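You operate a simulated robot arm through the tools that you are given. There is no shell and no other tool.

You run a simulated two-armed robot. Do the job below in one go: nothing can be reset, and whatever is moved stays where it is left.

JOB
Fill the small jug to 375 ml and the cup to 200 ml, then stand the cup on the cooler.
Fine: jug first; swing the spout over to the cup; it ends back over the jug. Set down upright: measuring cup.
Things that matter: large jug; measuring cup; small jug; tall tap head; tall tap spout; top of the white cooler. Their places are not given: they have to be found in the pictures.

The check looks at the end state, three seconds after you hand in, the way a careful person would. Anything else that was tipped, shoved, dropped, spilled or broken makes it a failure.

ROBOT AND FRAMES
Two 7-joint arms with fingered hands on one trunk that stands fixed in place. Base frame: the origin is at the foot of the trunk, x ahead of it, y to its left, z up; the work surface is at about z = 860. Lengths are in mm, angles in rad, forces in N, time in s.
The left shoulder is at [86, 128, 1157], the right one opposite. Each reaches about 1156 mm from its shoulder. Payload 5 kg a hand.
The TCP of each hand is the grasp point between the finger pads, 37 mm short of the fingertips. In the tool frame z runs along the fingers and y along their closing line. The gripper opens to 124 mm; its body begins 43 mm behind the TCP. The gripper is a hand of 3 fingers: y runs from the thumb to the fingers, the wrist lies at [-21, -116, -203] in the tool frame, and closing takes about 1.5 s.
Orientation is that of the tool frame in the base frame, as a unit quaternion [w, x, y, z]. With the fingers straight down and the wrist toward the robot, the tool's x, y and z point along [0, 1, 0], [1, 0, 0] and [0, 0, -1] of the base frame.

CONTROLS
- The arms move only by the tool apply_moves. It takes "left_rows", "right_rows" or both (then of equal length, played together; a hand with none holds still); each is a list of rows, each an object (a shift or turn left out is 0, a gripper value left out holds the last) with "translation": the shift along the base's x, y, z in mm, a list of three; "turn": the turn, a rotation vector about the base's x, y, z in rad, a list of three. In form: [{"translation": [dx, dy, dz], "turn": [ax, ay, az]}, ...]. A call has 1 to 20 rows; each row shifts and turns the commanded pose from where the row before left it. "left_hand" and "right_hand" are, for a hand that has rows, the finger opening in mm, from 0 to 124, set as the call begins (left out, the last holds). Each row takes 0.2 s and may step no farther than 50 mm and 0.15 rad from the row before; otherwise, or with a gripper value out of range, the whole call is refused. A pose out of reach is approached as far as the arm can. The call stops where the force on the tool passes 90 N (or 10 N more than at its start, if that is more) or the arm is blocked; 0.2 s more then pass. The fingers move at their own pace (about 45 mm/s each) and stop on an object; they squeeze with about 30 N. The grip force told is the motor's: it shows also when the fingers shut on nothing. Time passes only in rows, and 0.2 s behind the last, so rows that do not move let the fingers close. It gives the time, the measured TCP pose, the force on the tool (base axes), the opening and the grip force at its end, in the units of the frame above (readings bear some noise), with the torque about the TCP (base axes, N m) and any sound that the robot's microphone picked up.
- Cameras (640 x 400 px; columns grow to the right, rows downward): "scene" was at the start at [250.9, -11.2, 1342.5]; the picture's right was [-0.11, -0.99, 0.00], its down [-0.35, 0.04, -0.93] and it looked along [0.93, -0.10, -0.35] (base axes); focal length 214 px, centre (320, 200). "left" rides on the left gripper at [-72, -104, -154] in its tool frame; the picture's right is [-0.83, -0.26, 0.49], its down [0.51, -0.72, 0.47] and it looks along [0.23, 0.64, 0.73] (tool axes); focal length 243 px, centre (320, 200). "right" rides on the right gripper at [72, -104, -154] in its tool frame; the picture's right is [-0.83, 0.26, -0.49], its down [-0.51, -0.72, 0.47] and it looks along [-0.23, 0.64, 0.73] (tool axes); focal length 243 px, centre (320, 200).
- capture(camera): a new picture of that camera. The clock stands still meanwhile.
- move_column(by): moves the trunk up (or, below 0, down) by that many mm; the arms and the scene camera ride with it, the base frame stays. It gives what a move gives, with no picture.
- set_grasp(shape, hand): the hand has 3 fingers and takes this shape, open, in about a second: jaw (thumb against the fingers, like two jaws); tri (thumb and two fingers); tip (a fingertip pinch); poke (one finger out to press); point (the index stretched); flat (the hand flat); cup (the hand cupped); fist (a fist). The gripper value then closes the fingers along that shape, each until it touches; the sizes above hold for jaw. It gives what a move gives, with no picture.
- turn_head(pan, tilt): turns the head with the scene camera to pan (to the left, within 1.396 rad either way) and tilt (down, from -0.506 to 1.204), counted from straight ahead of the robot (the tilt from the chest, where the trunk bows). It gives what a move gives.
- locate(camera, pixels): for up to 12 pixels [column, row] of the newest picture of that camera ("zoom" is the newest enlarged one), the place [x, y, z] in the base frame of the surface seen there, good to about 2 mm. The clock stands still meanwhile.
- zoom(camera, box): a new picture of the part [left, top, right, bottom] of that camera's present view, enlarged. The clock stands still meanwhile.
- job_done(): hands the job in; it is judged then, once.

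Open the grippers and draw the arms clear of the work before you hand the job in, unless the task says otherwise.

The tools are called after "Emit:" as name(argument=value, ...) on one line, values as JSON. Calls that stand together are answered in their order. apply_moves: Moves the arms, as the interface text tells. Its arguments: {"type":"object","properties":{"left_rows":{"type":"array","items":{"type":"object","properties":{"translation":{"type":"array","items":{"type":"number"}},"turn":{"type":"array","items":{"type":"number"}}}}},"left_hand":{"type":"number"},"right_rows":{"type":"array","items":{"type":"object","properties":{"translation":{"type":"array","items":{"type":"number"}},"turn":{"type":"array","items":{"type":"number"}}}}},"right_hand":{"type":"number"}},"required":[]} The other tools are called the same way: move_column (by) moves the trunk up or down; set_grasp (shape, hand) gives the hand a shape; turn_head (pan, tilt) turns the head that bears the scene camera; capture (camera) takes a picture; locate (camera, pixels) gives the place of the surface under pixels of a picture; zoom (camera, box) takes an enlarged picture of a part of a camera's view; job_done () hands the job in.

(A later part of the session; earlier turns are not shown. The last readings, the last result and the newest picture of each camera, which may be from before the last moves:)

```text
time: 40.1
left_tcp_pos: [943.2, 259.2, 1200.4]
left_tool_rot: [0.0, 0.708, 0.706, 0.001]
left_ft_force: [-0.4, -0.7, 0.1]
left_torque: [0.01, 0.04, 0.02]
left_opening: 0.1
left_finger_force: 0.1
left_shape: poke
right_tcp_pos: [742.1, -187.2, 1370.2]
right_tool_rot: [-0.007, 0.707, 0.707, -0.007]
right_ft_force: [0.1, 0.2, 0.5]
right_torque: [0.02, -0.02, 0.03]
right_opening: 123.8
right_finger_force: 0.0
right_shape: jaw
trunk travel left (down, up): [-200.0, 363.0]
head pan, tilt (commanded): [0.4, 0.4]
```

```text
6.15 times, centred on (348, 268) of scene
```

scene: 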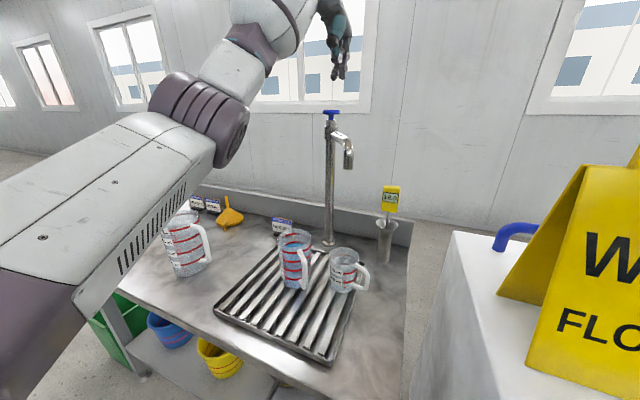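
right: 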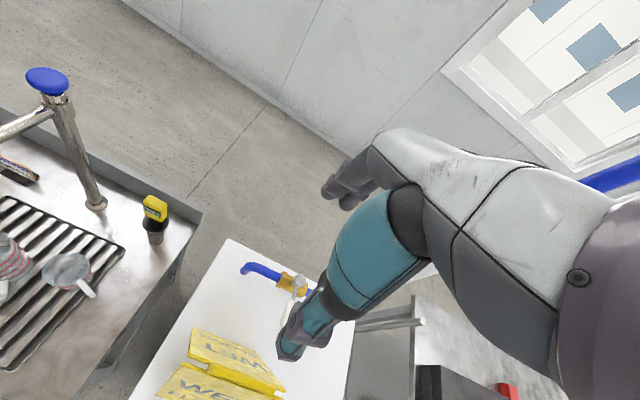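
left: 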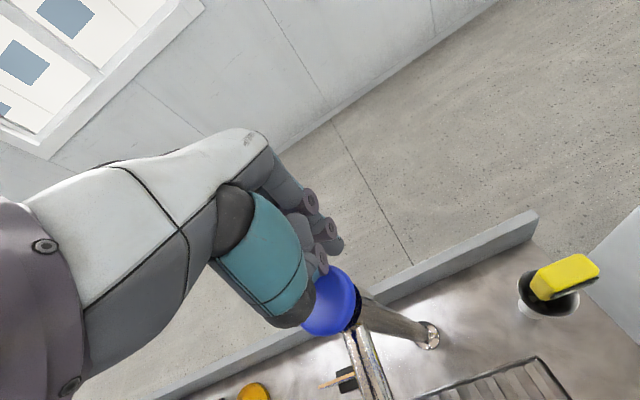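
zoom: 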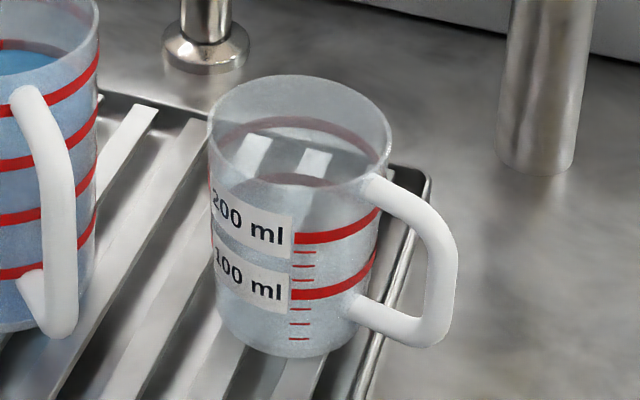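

The hand hovers just above the knob and the cup is empty. I press and pause the call there (the clock stops) to confirm the stream lands inside the cup.

Emit:
apply_moves(left_rows=[{"translation": [0, 0, -30]}])

Emit:
zoom(camera="scene", box=[300, 130, 400, 300])

Emit:
zoom(camera="scene", box=[320, 235, 375, 300])

```text
time: 40.5
left_tcp_pos: [942.0, 259.8, 1172.5]
left_tool_rot: [0.0, 0.707, 0.707, 0.001]
left_ft_force: [0.8, -1.1, 7.6]
left_torque: [-0.02, 0.19, 0.03]
left_opening: 0.2
left_finger_force: 0.1
left_shape: poke
right_tcp_pos: [742.8, -185.5, 1370.5]
right_tool_rot: [-0.007, 0.707, 0.707, -0.007]
right_ft_force: [-0.4, -0.4, -0.6]
right_torque: [0.01, -0.01, 0.01]
right_opening: 123.9
right_finger_force: 0.1
right_shape: jaw
trunk travel left (down, up): [-200.0, 363.0]
head pan, tilt (commanded): [0.4, 0.4]
```

```text
2.35 times, centred on (350, 215) of scene
```

zoom: 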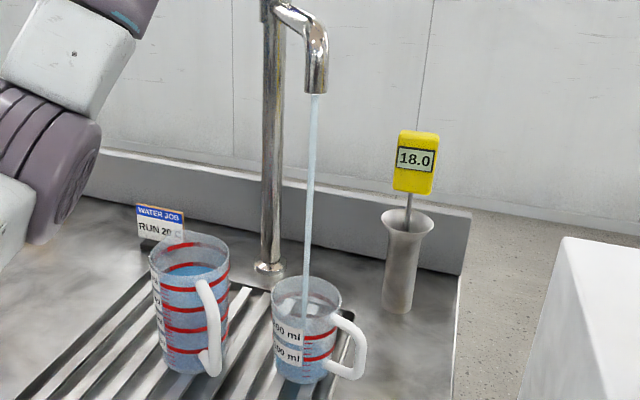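

```text
6.15 times, centred on (348, 268) of scene
```

zoom: 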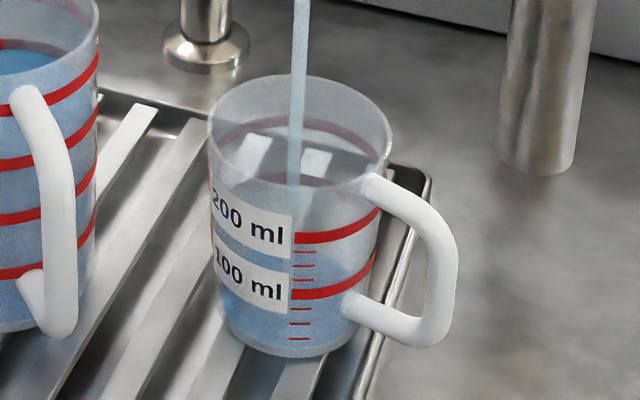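

The stream falls centrally into the cup. I keep holding for 10 more rows (≈+105 ml), then release and measure.

Emit:
apply_moves(left_rows=[{"translation": [0, 0, 0]}, {"translation": [0, 0, 0]}, {"translation": [0, 0, 0]}, {"translation": [0, 0, 0]}, {"translation": [0, 0, 0]}, {"translation": [0, 0, 0]}, {"translation": [0, 0, 0]}, {"translation": [0, 0, 0]}, {"translation": [0, 0, 0]}, {"translation": [0, 0, 0]}, {"translation": [0, 0, 30]}, {"translation": [0, 0, 0]}])

Emit:
zoom(camera="scene", box=[325, 240, 365, 300])

Emit:
locate(camera="zoom", pixels=[[300, 200], [320, 210], [340, 200], [360, 190], [320, 190], [300, 220], [350, 220], [380, 200], [330, 230], [365, 238], [365, 297], [360, 345]])

```text
time: 43.1
left_tcp_pos: [943.5, 261.2, 1199.2]
left_tool_rot: [0.0, 0.707, 0.707, -0.001]
left_ft_force: [-0.5, -0.5, 0.1]
left_torque: [-0.04, 0.04, 0.02]
left_opening: 0.0
left_finger_force: 0.0
left_shape: poke
right_tcp_pos: [742.3, -186.0, 1370.5]
right_tool_rot: [-0.008, 0.707, 0.707, -0.007]
right_ft_force: [0.0, -1.2, -0.7]
right_torque: [0.01, 0.0, 0.02]
right_opening: 123.8
right_finger_force: 0.1
right_shape: jaw
trunk travel left (down, up): [-200.0, 363.0]
head pan, tilt (commanded): [0.4, 0.4]
```

```text
6.67 times, centred on (345, 270) of scene
```

zoom: 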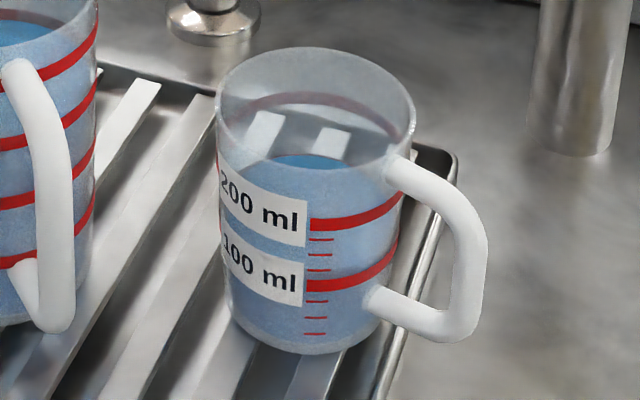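

```text
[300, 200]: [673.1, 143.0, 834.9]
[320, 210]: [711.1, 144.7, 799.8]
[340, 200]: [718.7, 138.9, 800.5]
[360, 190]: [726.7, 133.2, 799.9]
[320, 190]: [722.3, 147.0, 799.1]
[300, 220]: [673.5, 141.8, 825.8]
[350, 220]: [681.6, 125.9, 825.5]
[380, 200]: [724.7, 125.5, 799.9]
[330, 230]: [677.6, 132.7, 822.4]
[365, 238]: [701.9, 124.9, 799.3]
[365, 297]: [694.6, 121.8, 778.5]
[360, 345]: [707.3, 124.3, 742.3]
```

Water surface in the cup is at z≈799.8. I'll zoom closer to get the 100 and 200 line heights and the visible waterline.

Emit:
zoom(camera="scene", box=[336, 262, 356, 296])

Emit:
locate(camera="zoom", pixels=[[330, 115], [350, 113], [370, 111], [330, 240], [350, 238], [370, 236], [310, 158], [310, 180], [310, 206], [330, 100], [330, 130], [310, 280]])

```text
11.76 times, centred on (346, 279) of scene
```

zoom: 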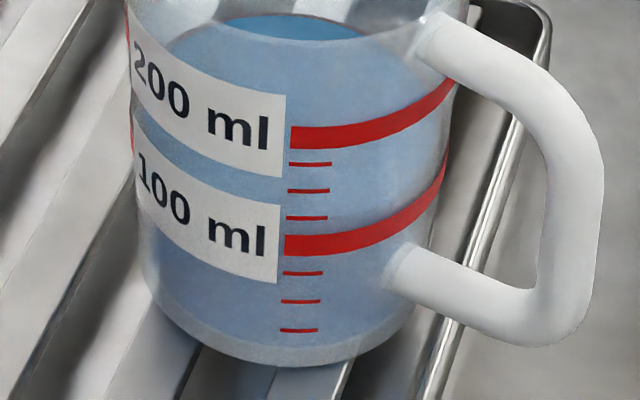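

```text
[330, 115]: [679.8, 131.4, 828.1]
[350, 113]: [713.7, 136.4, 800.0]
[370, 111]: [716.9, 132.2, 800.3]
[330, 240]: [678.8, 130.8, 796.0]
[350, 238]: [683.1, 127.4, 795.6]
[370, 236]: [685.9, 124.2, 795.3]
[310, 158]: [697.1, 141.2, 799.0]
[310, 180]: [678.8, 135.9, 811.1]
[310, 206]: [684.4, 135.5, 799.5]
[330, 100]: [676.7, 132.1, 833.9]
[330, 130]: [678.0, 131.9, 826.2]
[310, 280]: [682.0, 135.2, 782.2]
```

Scale: the 100 line centre is at z≈795.2 and the 200 line at z≈824.5, so the cup holds about 116 ml. I need ~84 ml more; I press with 6 hold rows (≈68 ml) and then trim.

Emit:
apply_moves(left_rows=[{"translation": [0, 0, -30]}, {"translation": [0, 0, 0]}, {"translation": [0, 0, 0]}, {"translation": [0, 0, 0]}, {"translation": [0, 0, 0]}, {"translation": [0, 0, 0]}, {"translation": [0, 0, 0]}, {"translation": [0, 0, 30]}, {"translation": [0, 0, 0]}])

Emit:
zoom(camera="scene", box=[334, 252, 360, 290])

Emit:
locate(camera="zoom", pixels=[[250, 60], [300, 60], [350, 70], [300, 80], [320, 100], [360, 90], [300, 110], [340, 110], [330, 130], [380, 100], [340, 203], [340, 300]])

```text
time: 45.1
left_tcp_pos: [943.9, 261.5, 1200.8]
left_tool_rot: [0.0, 0.707, 0.707, 0.0]
left_ft_force: [-0.2, 0.1, -0.2]
left_torque: [-0.04, 0.0, 0.01]
left_opening: 0.0
left_finger_force: 0.0
left_shape: poke
right_tcp_pos: [742.3, -186.7, 1370.9]
right_tool_rot: [-0.007, 0.707, 0.707, -0.006]
right_ft_force: [-0.2, -0.4, -0.2]
right_torque: [0.0, 0.02, 0.01]
right_opening: 123.7
right_finger_force: 0.1
right_shape: jaw
trunk travel left (down, up): [-200.0, 363.0]
head pan, tilt (commanded): [0.4, 0.4]
```

```text
10.53 times, centred on (347, 271) of scene
```

zoom: 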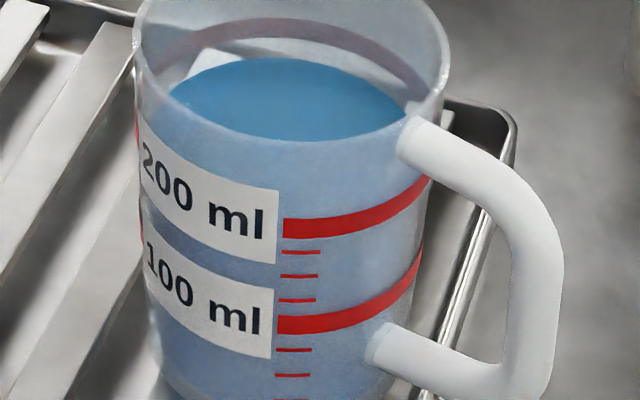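

```text
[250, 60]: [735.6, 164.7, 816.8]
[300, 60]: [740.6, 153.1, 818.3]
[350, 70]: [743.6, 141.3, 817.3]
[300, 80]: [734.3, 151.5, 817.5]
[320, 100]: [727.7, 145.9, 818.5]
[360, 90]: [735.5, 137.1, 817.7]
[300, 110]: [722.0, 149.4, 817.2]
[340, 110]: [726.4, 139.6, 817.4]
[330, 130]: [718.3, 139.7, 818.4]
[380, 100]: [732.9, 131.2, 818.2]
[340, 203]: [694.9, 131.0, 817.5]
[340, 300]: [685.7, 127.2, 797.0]
```

Surface at z≈817.7, about 177 ml. I'll pin down the 200 line's centre height with more points before trimming.

Emit:
locate(camera="zoom", pixels=[[295, 228], [305, 228], [315, 228], [325, 228], [335, 227], [350, 225], [365, 220], [290, 324], [300, 325], [310, 325], [320, 323], [335, 320]])

Emit:
zoom(camera="scene", box=[342, 266, 354, 284])

Emit:
locate(camera="zoom", pixels=[[270, 100], [300, 100], [330, 100], [360, 98], [390, 95], [420, 90], [270, 300], [300, 300], [330, 298], [360, 295], [270, 80], [270, 120]])

```text
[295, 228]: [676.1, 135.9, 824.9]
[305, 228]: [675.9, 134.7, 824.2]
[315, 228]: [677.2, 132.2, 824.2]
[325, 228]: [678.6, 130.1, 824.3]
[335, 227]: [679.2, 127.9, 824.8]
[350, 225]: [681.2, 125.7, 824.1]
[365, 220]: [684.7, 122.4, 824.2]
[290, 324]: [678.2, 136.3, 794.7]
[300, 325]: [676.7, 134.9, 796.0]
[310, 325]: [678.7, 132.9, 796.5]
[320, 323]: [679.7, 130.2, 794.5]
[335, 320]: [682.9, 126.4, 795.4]
```

```text
16.00 times, centred on (348, 275) of scene
```

zoom: 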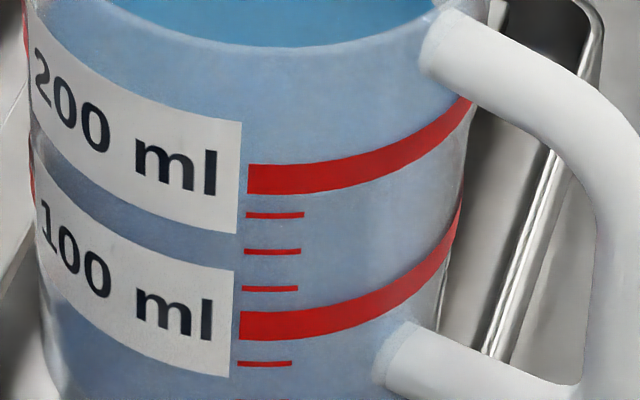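

```text
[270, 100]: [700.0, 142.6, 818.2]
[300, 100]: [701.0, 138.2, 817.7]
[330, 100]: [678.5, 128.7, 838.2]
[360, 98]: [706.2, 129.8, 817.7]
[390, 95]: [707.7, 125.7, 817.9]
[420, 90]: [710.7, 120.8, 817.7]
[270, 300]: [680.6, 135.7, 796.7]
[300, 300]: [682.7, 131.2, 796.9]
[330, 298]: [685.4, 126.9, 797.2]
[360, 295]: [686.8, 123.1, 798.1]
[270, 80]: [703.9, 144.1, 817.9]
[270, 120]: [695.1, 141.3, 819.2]
```

The 200 line centre is z≈824.4, so I need ~6.6 mm (≈23 ml) more. A press with 2 hold rows should give about that.

Emit:
apply_moves(left_rows=[{"translation": [0, 0, -30]}, {"translation": [0, 0, 0]}, {"translation": [0, 0, 0]}, {"translation": [0, 0, 30]}, {"translation": [0, 0, 0]}, {"translation": [0, 0, 0]}])

Emit:
zoom(camera="scene", box=[334, 252, 360, 290])

Emit:
locate(camera="zoom", pixels=[[250, 60], [300, 60], [350, 70], [300, 80], [320, 100], [360, 90], [300, 110], [340, 110], [330, 120], [380, 100], [305, 228], [325, 228]])

```text
time: 46.5
left_tcp_pos: [943.3, 261.2, 1199.1]
left_tool_rot: [0.0, 0.707, 0.707, 0.0]
left_ft_force: [0.3, 0.4, -0.5]
left_torque: [-0.02, 0.01, -0.02]
left_opening: 0.0
left_finger_force: 0.0
left_shape: poke
right_tcp_pos: [742.9, -187.0, 1371.3]
right_tool_rot: [-0.008, 0.707, 0.707, -0.008]
right_ft_force: [0.4, 0.2, -0.5]
right_torque: [0.03, -0.02, 0.02]
right_opening: 123.8
right_finger_force: 0.0
right_shape: jaw
trunk travel left (down, up): [-200.0, 363.0]
head pan, tilt (commanded): [0.4, 0.4]
```

```text
10.53 times, centred on (347, 271) of scene
```

zoom: 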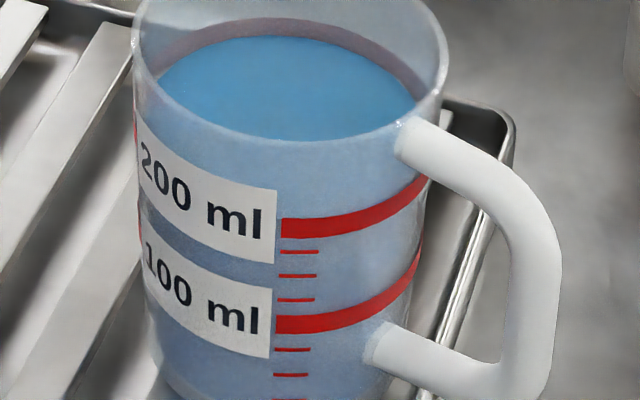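

```text
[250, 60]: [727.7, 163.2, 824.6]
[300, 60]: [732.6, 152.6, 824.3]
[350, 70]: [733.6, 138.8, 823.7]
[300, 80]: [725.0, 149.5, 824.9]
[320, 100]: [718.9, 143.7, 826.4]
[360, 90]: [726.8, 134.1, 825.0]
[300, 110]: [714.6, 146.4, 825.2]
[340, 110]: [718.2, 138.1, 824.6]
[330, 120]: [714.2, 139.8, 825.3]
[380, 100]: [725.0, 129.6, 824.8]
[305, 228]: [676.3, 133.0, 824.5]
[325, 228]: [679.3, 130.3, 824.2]
```

The cup surface is z≈824.9 against the 200 line centre at z≈824.4, so about 201 ml. Next I lift the left hand off the knob and park it to the left, and set the right hand to poke for swinging the spout back.

Emit:
apply_moves(left_rows=[{"translation": [0, 0, 25]}, {"translation": [0, 0, 25]}, {"translation": [0, 0, 25]}, {"translation": [0, 0, 25]}, {"translation": [-10, 40, 6]}, {"translation": [-20, 40, 6]}, {"translation": [-30, 36, 6]}, {"translation": [-30, 36, 6]}, {"translation": [-30, 30, 6]}, {"translation": [-20, 25, 0]}, {"translation": [0, 0, 0]}])

Emit:
set_grasp(hand="right", shape="poke")

Emit:
capture(camera="scene")

Emit:
zoom(camera="scene", box=[272, 222, 372, 302])

Emit:
locate(camera="zoom", pixels=[[100, 90], [130, 100], [150, 105], [160, 120], [180, 110], [170, 100], [470, 190], [490, 195], [450, 200], [480, 205]])

```text
time: 48.9
left_tcp_pos: [803.5, 466.9, 1330.7]
left_tool_rot: [-0.001, 0.707, 0.707, 0.001]
left_ft_force: [-0.4, -0.4, -0.3]
left_torque: [0.02, 0.01, 0.0]
left_opening: 0.0
left_finger_force: 0.1
left_shape: poke
right_tcp_pos: [743.0, -188.0, 1370.3]
right_tool_rot: [-0.01, 0.707, 0.707, -0.007]
right_ft_force: [0.3, -0.4, 0.1]
right_torque: [0.01, 0.01, 0.0]
right_opening: 123.7
right_finger_force: 0.1
right_shape: jaw
trunk travel left (down, up): [-200.0, 363.0]
head pan, tilt (commanded): [0.4, 0.4]
```

```text
time: 49.8
left_tcp_pos: [801.6, 467.3, 1331.8]
left_tool_rot: [0.0, 0.707, 0.708, 0.0]
left_ft_force: [0.3, -0.1, -0.3]
left_torque: [0.01, -0.01, 0.02]
left_opening: 0.0
left_finger_force: 0.1
left_shape: poke
right_tcp_pos: [742.0, -186.1, 1370.8]
right_tool_rot: [-0.007, 0.707, 0.707, -0.007]
right_ft_force: [0.7, 0.3, 0.7]
right_torque: [0.0, -0.02, 0.0]
right_opening: 0.0
right_finger_force: 0.1
right_shape: poke
trunk travel left (down, up): [-200.0, 363.0]
head pan, tilt (commanded): [0.4, 0.4]
```

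```text
taken
```

scene: 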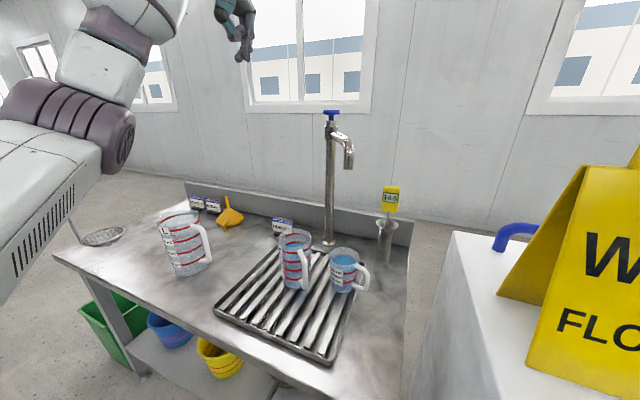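

```text
5.00 times, centred on (322, 262) of scene
```

zoom: 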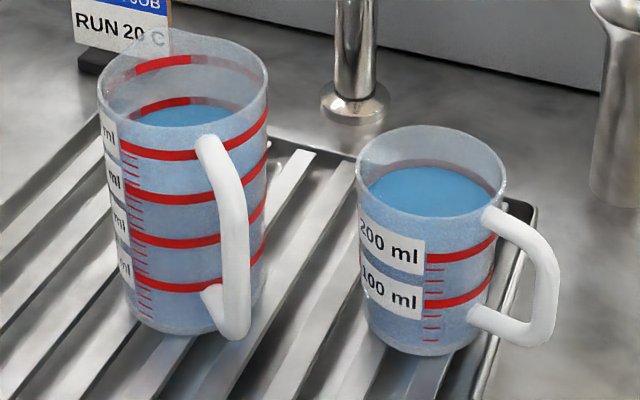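

```text
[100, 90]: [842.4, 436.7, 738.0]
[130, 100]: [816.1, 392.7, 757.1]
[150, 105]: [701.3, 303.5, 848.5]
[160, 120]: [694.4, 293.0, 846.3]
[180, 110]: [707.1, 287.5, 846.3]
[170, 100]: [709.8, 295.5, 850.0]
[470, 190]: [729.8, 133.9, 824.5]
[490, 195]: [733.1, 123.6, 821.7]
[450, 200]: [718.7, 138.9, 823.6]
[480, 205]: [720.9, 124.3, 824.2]
```

Both levels look right. I move the right hand over to (770,95) at a safe height and look before lowering it beside the spout.

Emit:
apply_moves(right_rows=[{"translation": [4, 40, -10]}, {"translation": [4, 40, -10]}, {"translation": [4, 40, -10]}, {"translation": [4, 40, -10]}, {"translation": [4, 40, -10]}, {"translation": [4, 40, -10]}, {"translation": [4, 40, -10]}, {"translation": [0, 0, 0]}])

Emit:
capture(camera="scene")

Emit:
zoom(camera="scene", box=[270, 30, 430, 180])

```text
time: 51.6
left_tcp_pos: [801.5, 466.8, 1332.4]
left_tool_rot: [-0.001, 0.707, 0.707, 0.001]
left_ft_force: [0.3, 0.0, 0.4]
left_torque: [0.05, 0.0, -0.03]
left_opening: 0.0
left_finger_force: 0.2
left_shape: poke
right_tcp_pos: [769.3, 91.6, 1300.4]
right_tool_rot: [-0.008, 0.707, 0.707, -0.007]
right_ft_force: [0.0, -0.2, 0.9]
right_torque: [0.08, -0.01, 0.02]
right_opening: 0.1
right_finger_force: 0.0
right_shape: poke
trunk travel left (down, up): [-200.0, 363.0]
head pan, tilt (commanded): [0.4, 0.4]
```

```text
taken
```

scene: 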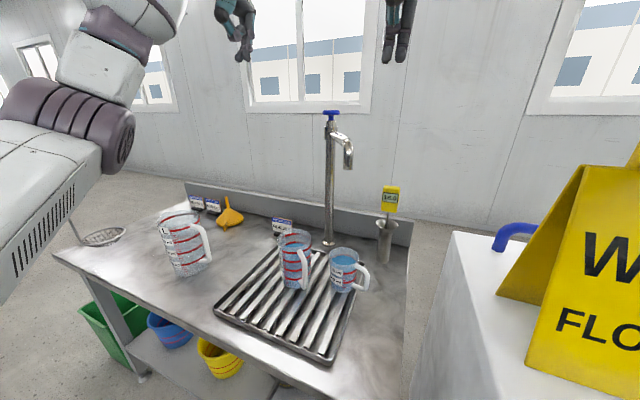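

```text
2.67 times, centred on (350, 105) of scene
```

zoom: 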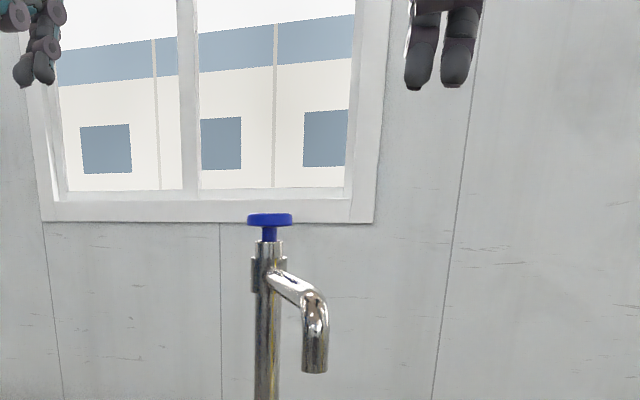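

The right hand is at (769,92,1300), clear of the spout. I'll locate its fingertips and turn the head briefly to check the right elbow against the sign.

Emit:
locate(camera="zoom", pixels=[[420, 75], [420, 86], [455, 75], [455, 84], [316, 365], [316, 340]])

Emit:
turn_head(pan=-0.35, tilt=0.3)

Emit:
capture(camera="scene")

```text
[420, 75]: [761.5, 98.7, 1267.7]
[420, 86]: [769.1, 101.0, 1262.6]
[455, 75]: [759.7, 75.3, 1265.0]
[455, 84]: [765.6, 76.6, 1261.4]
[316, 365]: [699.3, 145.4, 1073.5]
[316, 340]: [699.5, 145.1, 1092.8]
```

```text
time: 52.7
left_tcp_pos: [803.2, 467.5, 1330.8]
left_tool_rot: [0.0, 0.707, 0.707, 0.0]
left_ft_force: [1.1, 0.5, -0.5]
left_torque: [0.04, -0.01, 0.0]
left_opening: 0.1
left_finger_force: 0.1
left_shape: poke
right_tcp_pos: [770.2, 92.3, 1300.0]
right_tool_rot: [-0.008, 0.707, 0.707, -0.007]
right_ft_force: [-1.1, -0.1, 0.2]
right_torque: [0.0, 0.03, 0.03]
right_opening: 0.0
right_finger_force: 0.1
right_shape: poke
trunk travel left (down, up): [-200.0, 363.0]
head pan, tilt (commanded): [-0.351, 0.3]
```

```text
taken
```

scene: 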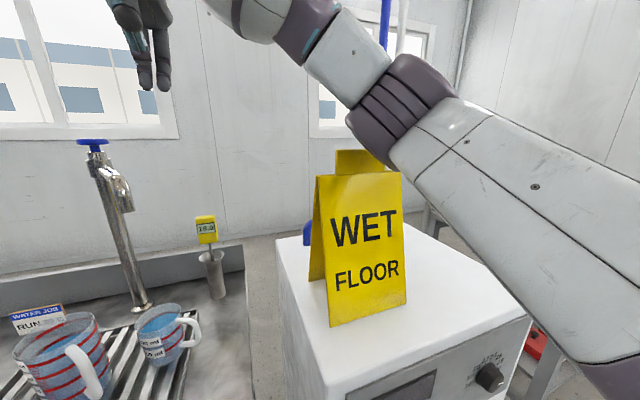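

The right elbow appears near the top of the sign in this view. I'll measure the true gap.

Emit:
locate(camera="scene", pixels=[[370, 145], [385, 155], [355, 110], [400, 100], [440, 180], [355, 160], [320, 60], [340, 155], [400, 175], [500, 270]])

```text
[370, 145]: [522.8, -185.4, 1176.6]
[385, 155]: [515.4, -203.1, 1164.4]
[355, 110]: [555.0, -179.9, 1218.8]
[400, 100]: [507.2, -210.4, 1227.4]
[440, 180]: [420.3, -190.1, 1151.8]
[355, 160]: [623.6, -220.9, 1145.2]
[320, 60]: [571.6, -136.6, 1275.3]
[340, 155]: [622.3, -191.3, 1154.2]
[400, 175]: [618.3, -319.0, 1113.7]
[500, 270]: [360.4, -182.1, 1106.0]
```

The right elbow is only a few centimetres from the sign top, so lowering the right hand here is risky. I retreat it along the same path and will swing the spout back with the left hand, whose elbow has free space.

Emit:
apply_moves(right_rows=[{"translation": [-4, -40, 10]}, {"translation": [-4, -40, 10]}, {"translation": [-4, -40, 10]}, {"translation": [-4, -40, 10]}, {"translation": [-4, -40, 10]}, {"translation": [-4, -40, 10]}, {"translation": [-4, -40, 10]}, {"translation": [0, 0, 0]}])

Emit:
capture(camera="scene")

Emit:
turn_head(pan=0.35, tilt=0.35)

Emit:
apply_moves(left_rows=[{"translation": [0, -43, -4]}, {"translation": [0, -43, -4]}, {"translation": [0, -43, -4]}, {"translation": [0, -43, -4]}, {"translation": [0, -43, -4]}, {"translation": [0, -43, -4]}, {"translation": [-10, -43, -4]}, {"translation": [-15, -43, -4]}, {"translation": [-13, -3, 0]}, {"translation": [0, 0, 0]}])

Emit:
capture(camera="scene")

```text
time: 54.5
left_tcp_pos: [803.4, 469.0, 1330.4]
left_tool_rot: [0.001, 0.707, 0.708, -0.001]
left_ft_force: [-1.2, 0.8, -0.4]
left_torque: [-0.04, 0.02, 0.0]
left_opening: 0.0
left_finger_force: 0.1
left_shape: poke
right_tcp_pos: [743.5, -185.6, 1370.0]
right_tool_rot: [-0.007, 0.707, 0.707, -0.008]
right_ft_force: [0.1, 0.3, -0.2]
right_torque: [-0.06, -0.02, -0.04]
right_opening: 0.0
right_finger_force: 0.1
right_shape: poke
trunk travel left (down, up): [-200.0, 363.0]
head pan, tilt (commanded): [-0.351, 0.3]
```

```text
taken
```

scene: 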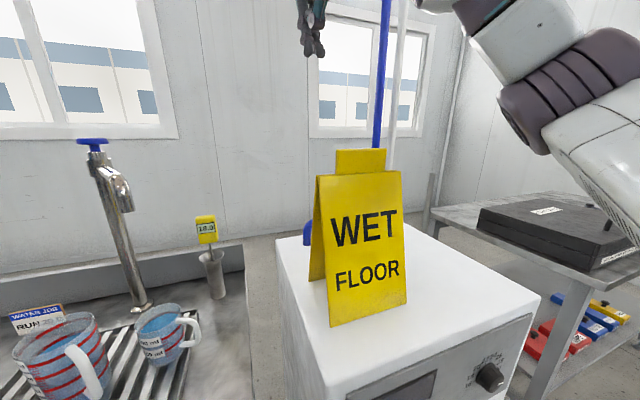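

```text
time: 55.5
left_tcp_pos: [803.0, 468.1, 1331.2]
left_tool_rot: [0.0, 0.707, 0.707, 0.0]
left_ft_force: [-0.5, 0.1, 0.5]
left_torque: [0.0, 0.02, -0.02]
left_opening: 0.0
left_finger_force: 0.0
left_shape: poke
right_tcp_pos: [742.8, -185.5, 1369.8]
right_tool_rot: [-0.008, 0.708, 0.707, -0.008]
right_ft_force: [0.2, -0.6, -0.2]
right_torque: [0.04, -0.03, 0.0]
right_opening: 0.0
right_finger_force: 0.1
right_shape: poke
trunk travel left (down, up): [-200.0, 363.0]
head pan, tilt (commanded): [0.351, 0.351]
```

```text
time: 57.8
left_tcp_pos: [764.9, 119.1, 1297.2]
left_tool_rot: [0.0, 0.707, 0.708, 0.0]
left_ft_force: [0.5, 0.4, 0.1]
left_torque: [0.02, 0.01, -0.01]
left_opening: 0.2
left_finger_force: 0.2
left_shape: poke
right_tcp_pos: [743.2, -186.7, 1368.8]
right_tool_rot: [-0.008, 0.707, 0.707, -0.006]
right_ft_force: [-0.2, 0.3, 0.3]
right_torque: [0.01, 0.04, 0.01]
right_opening: 0.1
right_finger_force: 0.0
right_shape: poke
trunk travel left (down, up): [-200.0, 363.0]
head pan, tilt (commanded): [0.351, 0.351]
```

```text
taken
```

scene: 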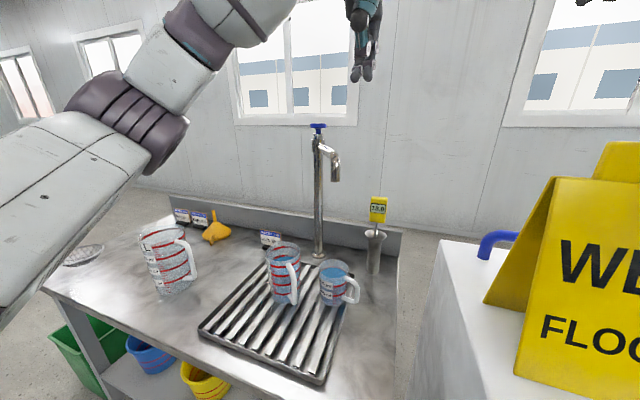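

The left hand is at (765,119,1297), right of the spout and with its elbow clear. I lower to z≈1138 beside the spout arm.

Emit:
apply_moves(left_rows=[{"translation": [0, -3, -32]}, {"translation": [0, -3, -32]}, {"translation": [0, 0, -32]}, {"translation": [0, 0, -32]}, {"translation": [0, 0, -31]}, {"translation": [0, 0, 0]}])

Emit:
capture(camera="scene")

Emit:
zoom(camera="scene", box=[270, 80, 410, 200])

```text
time: 59.1
left_tcp_pos: [762.8, 114.7, 1139.9]
left_tool_rot: [0.001, 0.707, 0.707, 0.001]
left_ft_force: [0.1, 0.6, -0.6]
left_torque: [0.02, -0.02, -0.01]
left_opening: 0.0
left_finger_force: 0.0
left_shape: poke
right_tcp_pos: [742.4, -187.3, 1370.5]
right_tool_rot: [-0.007, 0.707, 0.708, -0.007]
right_ft_force: [-0.1, -0.7, -0.4]
right_torque: [0.01, -0.03, 0.01]
right_opening: 0.0
right_finger_force: 0.1
right_shape: poke
trunk travel left (down, up): [-200.0, 363.0]
head pan, tilt (commanded): [0.351, 0.351]
```

```text
taken
```

scene: 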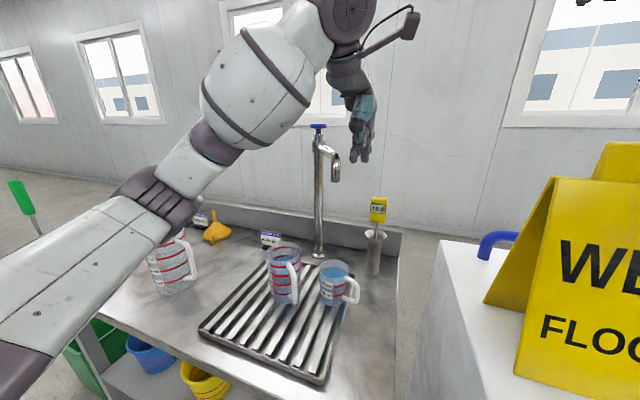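

```text
3.33 times, centred on (340, 140) of scene
```

zoom: 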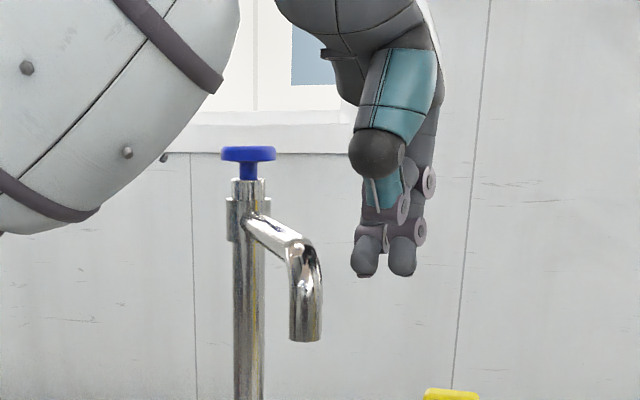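

The fingers are right of the spout. Before pushing, I'll check the left elbow's clearance over the large jug at pixel (170,260).

Emit:
locate(camera="scene", pixels=[[165, 210], [178, 225], [150, 235], [160, 240], [185, 245], [190, 275], [100, 260], [110, 290], [155, 285], [195, 210]])

Emit:
locate(camera="zoom", pixels=[[365, 255], [365, 270], [400, 260], [305, 330], [300, 260], [270, 235]])

```text
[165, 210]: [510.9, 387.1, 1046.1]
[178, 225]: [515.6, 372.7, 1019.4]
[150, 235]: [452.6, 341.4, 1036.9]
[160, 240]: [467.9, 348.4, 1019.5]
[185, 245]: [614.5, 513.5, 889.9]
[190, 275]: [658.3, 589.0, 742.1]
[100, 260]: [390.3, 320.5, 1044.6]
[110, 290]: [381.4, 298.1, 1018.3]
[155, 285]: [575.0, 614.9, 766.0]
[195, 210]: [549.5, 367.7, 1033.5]
```

```text
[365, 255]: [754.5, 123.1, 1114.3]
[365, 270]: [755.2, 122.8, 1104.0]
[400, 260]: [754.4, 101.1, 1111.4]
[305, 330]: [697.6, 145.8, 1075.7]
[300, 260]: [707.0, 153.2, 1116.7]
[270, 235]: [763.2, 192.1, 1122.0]
```

Elbow bottoms are at z≈1010, well above the large jug (top z≈900), so there is room. I push the spout back toward +y along its arc, in small steps, to about 8° short of the jug.

Emit:
apply_moves(left_rows=[{"translation": [-4, 13, 0]}, {"translation": [-5, 13, 0]}, {"translation": [-6, 10.5, 0]}, {"translation": [-6, 10.5, 0]}, {"translation": [-6, 10.5, 0]}, {"translation": [-5.5, 10.5, 0]}, {"translation": [-4, 12, 0]}, {"translation": [-3, 12, 0]}, {"translation": [0, 0, 0]}])

Emit:
zoom(camera="scene", box=[250, 80, 390, 200])

```text
time: 61.1
left_tcp_pos: [726.7, 206.6, 1138.7]
left_tool_rot: [0.0, 0.707, 0.707, 0.0]
left_ft_force: [1.7, 0.2, 0.2]
left_torque: [-0.02, -0.02, -0.02]
left_opening: 0.1
left_finger_force: 0.0
left_shape: poke
right_tcp_pos: [741.7, -186.4, 1368.6]
right_tool_rot: [-0.008, 0.707, 0.707, -0.007]
right_ft_force: [-1.0, 0.7, -0.4]
right_torque: [0.01, 0.04, 0.0]
right_opening: 0.0
right_finger_force: 0.1
right_shape: poke
trunk travel left (down, up): [-200.0, 363.0]
head pan, tilt (commanded): [0.351, 0.351]
```

```text
3.33 times, centred on (320, 140) of scene
```

zoom: 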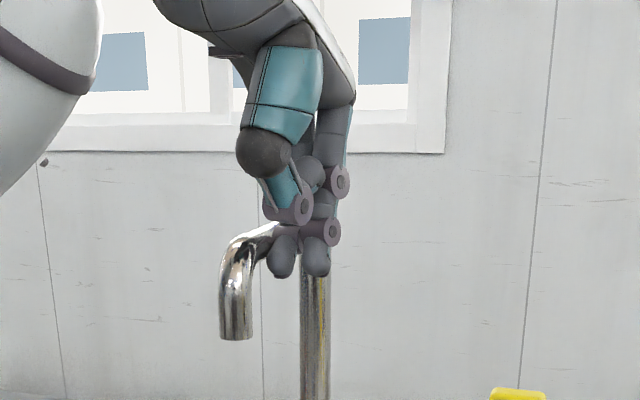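

The spout has moved back with the finger. I'll locate its end at zoom pixel (235,330).

Emit:
locate(camera="zoom", pixels=[[237, 325], [237, 335], [225, 330], [248, 330], [237, 280], [280, 265]])

```text
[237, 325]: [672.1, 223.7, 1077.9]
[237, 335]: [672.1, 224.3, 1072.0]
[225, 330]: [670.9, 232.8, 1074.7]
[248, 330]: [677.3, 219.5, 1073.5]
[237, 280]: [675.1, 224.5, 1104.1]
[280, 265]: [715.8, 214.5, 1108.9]
```

The tip centre is about (682,229); it needs ~33 mm more at the tip, about 28 mm at the finger.

Emit:
apply_moves(left_rows=[{"translation": [-1, 9, 0]}, {"translation": [-1, 10, 0]}, {"translation": [0, 10, 0]}, {"translation": [0, 0, 0]}])

Emit:
zoom(camera="scene", box=[240, 80, 380, 200])

Emit:
locate(camera="zoom", pixels=[[215, 330], [225, 330], [235, 330], [205, 330], [245, 330], [255, 330], [225, 290]])

```text
time: 62.1
left_tcp_pos: [722.1, 232.9, 1139.7]
left_tool_rot: [-0.001, 0.709, 0.705, 0.0]
left_ft_force: [-2.8, -20.6, -0.7]
left_torque: [-0.38, 0.07, -0.29]
left_opening: 0.3
left_finger_force: 0.1
left_shape: poke
right_tcp_pos: [742.9, -189.8, 1369.9]
right_tool_rot: [-0.008, 0.707, 0.707, -0.005]
right_ft_force: [0.2, 0.4, 0.0]
right_torque: [0.01, 0.02, 0.02]
right_opening: 0.0
right_finger_force: 0.1
right_shape: poke
trunk travel left (down, up): [-200.0, 363.0]
head pan, tilt (commanded): [0.351, 0.351]
```

```text
3.33 times, centred on (310, 140) of scene
```

zoom: 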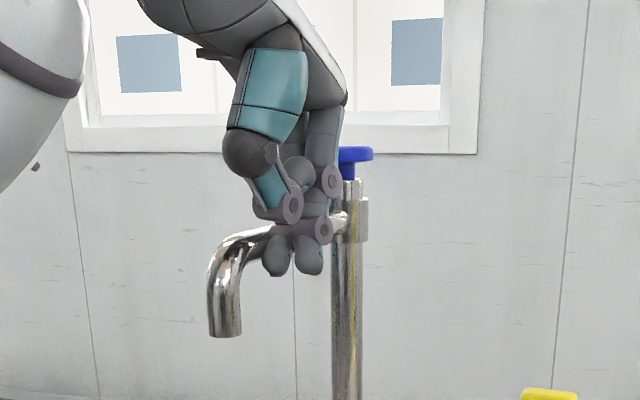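

```text
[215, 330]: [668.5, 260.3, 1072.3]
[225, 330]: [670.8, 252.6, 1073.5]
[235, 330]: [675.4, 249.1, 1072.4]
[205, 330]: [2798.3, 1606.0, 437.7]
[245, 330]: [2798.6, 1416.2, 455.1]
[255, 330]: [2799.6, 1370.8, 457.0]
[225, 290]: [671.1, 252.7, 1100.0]
```

The push met about 20 N: the spout has reached its stop at the original position (tip centre ≈(680,259)), back over the jug. I back the finger off to the right, rise, and park the left hand.

Emit:
apply_moves(left_rows=[{"translation": [0, -12, 0]}, {"translation": [0, -15, 0]}, {"translation": [0, 0, 40]}, {"translation": [0, 0, 40]}, {"translation": [0, 0, 40]}, {"translation": [0, 0, 40]}, {"translation": [10, 40, 10]}, {"translation": [10, 40, 10]}, {"translation": [10, 40, 10]}, {"translation": [10, 40, 0]}, {"translation": [10, 40, 0]}, {"translation": [10, 40, 0]}, {"translation": [0, 20, 0]}, {"translation": [0, 0, 0]}])

Emit:
capture(camera="scene")

Emit:
zoom(camera="scene", box=[250, 90, 370, 310])

```text
time: 65.2
left_tcp_pos: [782.8, 467.6, 1328.9]
left_tool_rot: [0.0, 0.707, 0.707, 0.0]
left_ft_force: [-1.1, -1.1, 0.3]
left_torque: [-0.01, 0.02, -0.02]
left_opening: 0.0
left_finger_force: 0.0
left_shape: poke
right_tcp_pos: [742.9, -187.5, 1370.6]
right_tool_rot: [-0.007, 0.707, 0.707, -0.008]
right_ft_force: [0.3, -0.7, -0.6]
right_torque: [-0.04, 0.0, -0.02]
right_opening: 0.1
right_finger_force: 0.1
right_shape: poke
trunk travel left (down, up): [-200.0, 363.0]
head pan, tilt (commanded): [0.351, 0.351]
```

```text
taken
```

scene: 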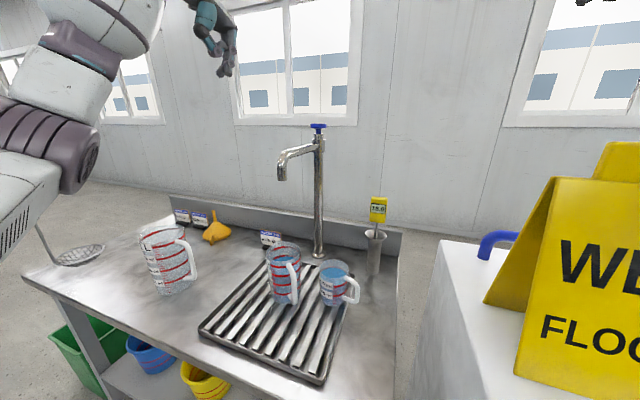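

```text
1.82 times, centred on (310, 200) of scene
```

zoom: 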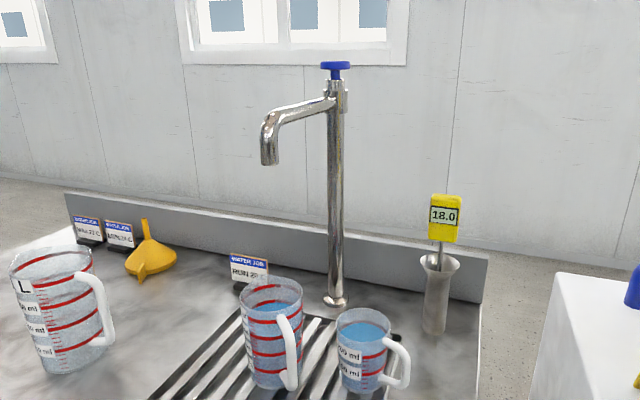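

The spout rests over the jug again, and the jug and cup are undisturbed. Now I set the right hand to an open jaw and raise the trunk 340 mm so the right elbow stays above and in front of the sign for the cup pick-up.

Emit:
set_grasp(hand="right", shape="jaw")

Emit:
move_column(by=340)

Emit:
turn_head(pan=0.1, tilt=0.75)

Emit:
capture(camera="scene")

```text
time: 66.0
left_tcp_pos: [783.6, 468.3, 1329.3]
left_tool_rot: [0.0, 0.707, 0.707, 0.0]
left_ft_force: [0.3, -0.7, -0.1]
left_torque: [-0.02, -0.05, 0.0]
left_opening: 0.0
left_finger_force: 0.1
left_shape: poke
right_tcp_pos: [742.7, -186.9, 1370.6]
right_tool_rot: [-0.007, 0.706, 0.708, -0.007]
right_ft_force: [-0.2, 0.7, 0.2]
right_torque: [0.0, -0.02, 0.04]
right_opening: 123.9
right_finger_force: 0.1
right_shape: jaw
trunk travel left (down, up): [-200.0, 363.0]
head pan, tilt (commanded): [0.351, 0.351]
```

```text
time: 69.4
left_tcp_pos: [784.8, 467.5, 1666.4]
left_tool_rot: [0.0, 0.707, 0.707, 0.0]
left_ft_force: [-0.4, 0.1, -0.3]
left_torque: [0.02, 0.01, -0.01]
left_opening: 0.3
left_finger_force: 0.1
left_shape: poke
right_tcp_pos: [744.8, -187.1, 1707.8]
right_tool_rot: [-0.009, 0.708, 0.706, -0.009]
right_ft_force: [-0.6, -0.5, -0.2]
right_torque: [-0.02, 0.02, -0.03]
right_opening: 123.8
right_finger_force: 0.1
right_shape: jaw
trunk travel left (down, up): [-540.0, 23.0]
head pan, tilt (commanded): [0.351, 0.351]
```

```text
time: 70.2
left_tcp_pos: [783.2, 468.2, 1668.5]
left_tool_rot: [-0.001, 0.708, 0.706, -0.001]
left_ft_force: [0.9, -0.3, 0.4]
left_torque: [-0.05, 0.0, -0.02]
left_opening: 0.0
left_finger_force: 0.1
left_shape: poke
right_tcp_pos: [744.3, -186.8, 1710.3]
right_tool_rot: [-0.008, 0.707, 0.707, -0.008]
right_ft_force: [1.3, 0.0, 0.4]
right_torque: [0.02, -0.01, 0.02]
right_opening: 123.8
right_finger_force: 0.0
right_shape: jaw
trunk travel left (down, up): [-540.0, 23.0]
head pan, tilt (commanded): [0.099, 0.75]
```

```text
taken
```

scene: 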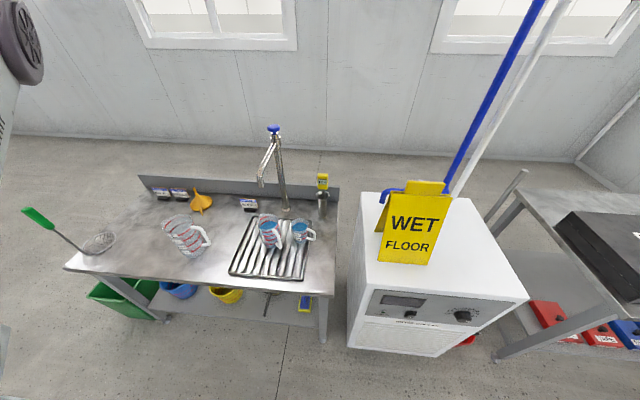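

The overhead view shows everything in place. I'll zoom on the cup at (302,232) to refine its centre and handle direction.

Emit:
zoom(camera="scene", box=[252, 205, 324, 255])

Emit:
zoom(camera="scene", box=[286, 214, 322, 246])

```text
8.00 times, centred on (288, 230) of scene
```

zoom: 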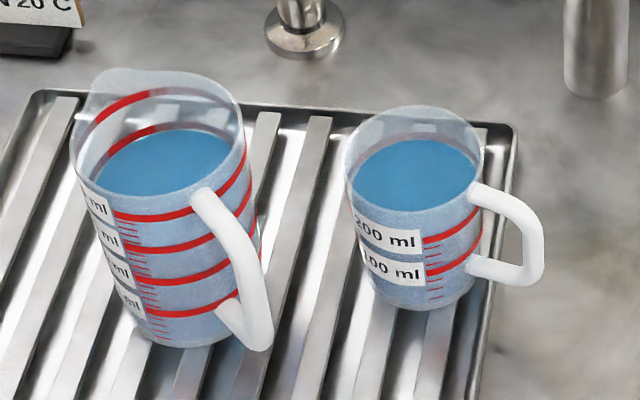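

```text
12.50 times, centred on (304, 230) of scene
```

zoom: 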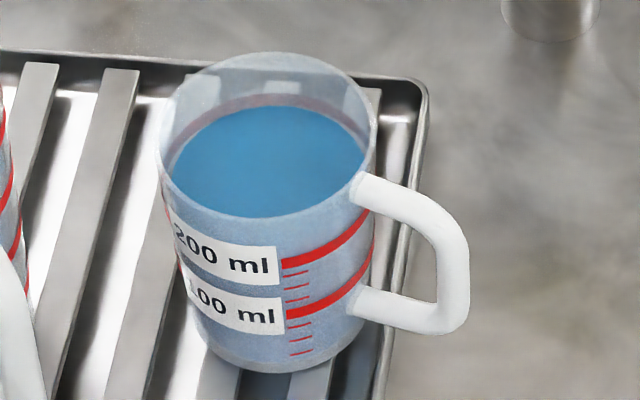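

The water disc in the cup gives a clean circle. I'll locate its edge points, the handle ends and the jug's neighbours.

Emit:
locate(camera="zoom", pixels=[[180, 165], [355, 155], [265, 112], [250, 205], [200, 135], [335, 125], [210, 200], [320, 195], [265, 160], [455, 260], [380, 195], [440, 320]])

Emit:
locate(camera="zoom", pixels=[[161, 150], [374, 130], [240, 215], [300, 210], [270, 55], [340, 90], [167, 190], [275, 266], [275, 316], [260, 370], [210, 350], [320, 360]])

```text
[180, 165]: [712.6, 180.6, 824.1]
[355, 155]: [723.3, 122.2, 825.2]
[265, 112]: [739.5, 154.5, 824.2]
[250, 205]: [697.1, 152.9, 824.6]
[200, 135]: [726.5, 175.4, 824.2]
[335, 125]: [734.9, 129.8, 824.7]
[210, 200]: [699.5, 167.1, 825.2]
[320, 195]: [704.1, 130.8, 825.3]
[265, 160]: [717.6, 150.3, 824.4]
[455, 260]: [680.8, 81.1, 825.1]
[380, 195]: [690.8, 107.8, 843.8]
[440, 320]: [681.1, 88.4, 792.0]
```

```text
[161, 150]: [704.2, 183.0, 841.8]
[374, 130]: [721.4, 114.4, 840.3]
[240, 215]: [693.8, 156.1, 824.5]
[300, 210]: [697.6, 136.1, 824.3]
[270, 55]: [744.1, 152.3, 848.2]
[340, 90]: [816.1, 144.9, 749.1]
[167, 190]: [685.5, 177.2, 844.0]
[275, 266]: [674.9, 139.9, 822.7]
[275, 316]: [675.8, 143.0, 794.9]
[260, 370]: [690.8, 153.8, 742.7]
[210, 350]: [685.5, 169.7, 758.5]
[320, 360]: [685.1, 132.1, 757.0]
```

Cup centre ≈(709.5,148.5), r≈35.5, with the handle toward (-0.39,-0.92). I bring the right hand above the cup at z≈1500 first and check the pose.

Emit:
apply_moves(right_rows=[{"translation": [-4, 37.2, -23], "turn": [0, 0, 0]}, {"translation": [-4, 37.2, -23]}, {"translation": [-4, 37.2, -23]}, {"translation": [-4, 37.2, -23]}, {"translation": [-4, 37.2, -23]}, {"translation": [-4, 37.2, -23]}, {"translation": [-4, 37.2, -23]}, {"translation": [-4, 37.2, -23]}, {"translation": [-3, 37.2, -23]}, {"translation": [0, 0, 0]}], right_hand=124)

Emit:
capture(camera="scene")

Emit:
capture(camera="right")

```text
time: 72.5
left_tcp_pos: [782.8, 468.3, 1670.6]
left_tool_rot: [0.0, 0.707, 0.708, 0.0]
left_ft_force: [0.5, 0.1, -1.2]
left_torque: [0.02, -0.01, 0.0]
left_opening: 0.0
left_finger_force: 0.0
left_shape: poke
right_tcp_pos: [706.5, 147.4, 1504.0]
right_tool_rot: [-0.008, 0.708, 0.707, -0.006]
right_ft_force: [-0.3, -0.2, -0.1]
right_torque: [0.02, 0.04, 0.0]
right_opening: 123.8
right_finger_force: 0.1
right_shape: jaw
trunk travel left (down, up): [-540.0, 23.0]
head pan, tilt (commanded): [0.099, 0.75]
```

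```text
taken
```

scene: 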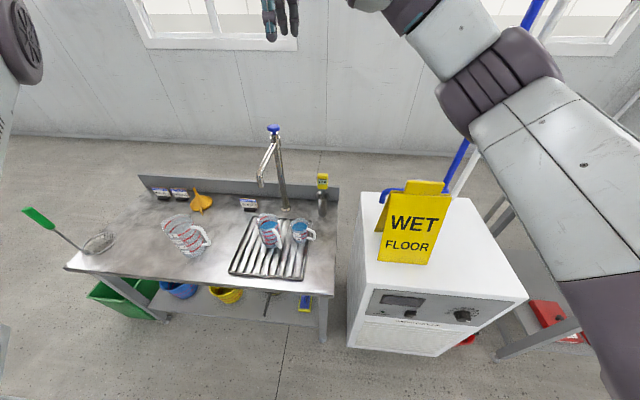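

```text
taken
```

right: 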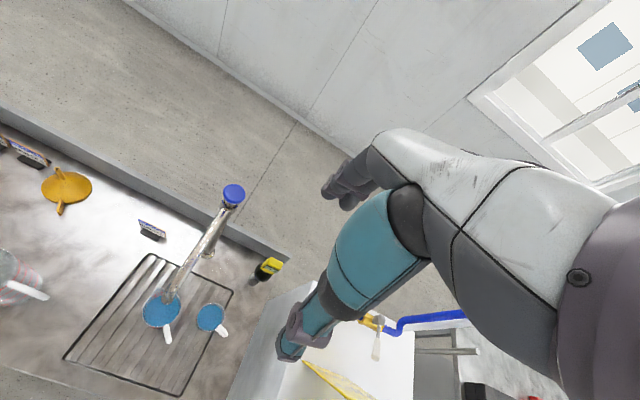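

The right hand is above the cup at z≈1504. I'll locate the right elbow and forearm before descending.

Emit:
locate(camera="scene", pixels=[[455, 115], [445, 95], [480, 130], [520, 60], [460, 45], [420, 35], [540, 220], [600, 330]])

```text
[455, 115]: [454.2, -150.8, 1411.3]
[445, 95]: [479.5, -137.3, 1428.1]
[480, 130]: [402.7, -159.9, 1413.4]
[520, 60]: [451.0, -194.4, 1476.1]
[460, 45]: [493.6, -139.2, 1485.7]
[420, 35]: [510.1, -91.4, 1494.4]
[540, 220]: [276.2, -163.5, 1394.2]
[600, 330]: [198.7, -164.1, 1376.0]
```

The elbow is at z≈1410–1480 and x≈480, well above the sign. I descend 250 mm and check again.

Emit:
apply_moves(right_rows=[{"translation": [0.5, 0.2, -42]}, {"translation": [0.5, 0.2, -42]}, {"translation": [0.5, 0.2, -42]}, {"translation": [0.5, 0.2, -42]}, {"translation": [0.5, 0.2, -42]}, {"translation": [0.5, 0.2, -42]}, {"translation": [0, 0, 0]}])

Emit:
capture(camera="scene")

Emit:
capture(camera="right")

```text
time: 74.0
left_tcp_pos: [781.3, 468.1, 1670.6]
left_tool_rot: [0.0, 0.707, 0.707, 0.001]
left_ft_force: [-0.3, 0.3, 0.4]
left_torque: [0.03, 0.0, 0.0]
left_opening: 0.0
left_finger_force: 0.0
left_shape: poke
right_tcp_pos: [709.1, 149.8, 1251.7]
right_tool_rot: [-0.007, 0.707, 0.707, -0.007]
right_ft_force: [-0.1, -0.3, -0.4]
right_torque: [0.02, 0.01, 0.0]
right_opening: 123.9
right_finger_force: 0.1
right_shape: jaw
trunk travel left (down, up): [-540.0, 23.0]
head pan, tilt (commanded): [0.099, 0.75]
```

```text
taken
```

scene: 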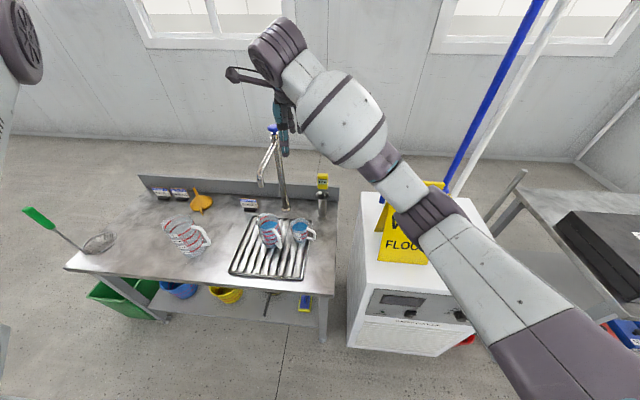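

```text
taken
```

right: 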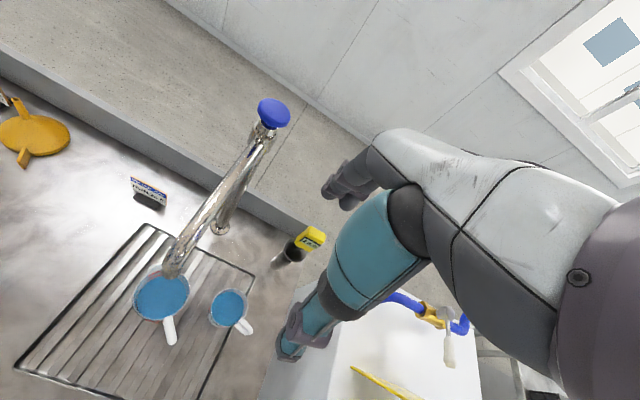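

The wrist camera stalk sticks out left at pixel (232,75), and the elbow is at (430,215). I'll measure both against the spout and the sign.

Emit:
locate(camera="scene", pixels=[[232, 75], [255, 80], [430, 215], [420, 235], [455, 200], [400, 190], [380, 170], [340, 120], [440, 245], [260, 180], [268, 150], [500, 270]])

```text
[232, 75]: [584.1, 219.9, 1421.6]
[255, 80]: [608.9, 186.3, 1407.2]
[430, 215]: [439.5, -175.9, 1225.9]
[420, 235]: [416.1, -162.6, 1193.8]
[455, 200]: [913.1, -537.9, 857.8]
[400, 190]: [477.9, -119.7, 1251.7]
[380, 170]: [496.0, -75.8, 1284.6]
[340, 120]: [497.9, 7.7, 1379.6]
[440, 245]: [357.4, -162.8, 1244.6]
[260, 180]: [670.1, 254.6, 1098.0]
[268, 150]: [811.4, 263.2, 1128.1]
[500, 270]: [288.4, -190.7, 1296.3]
```

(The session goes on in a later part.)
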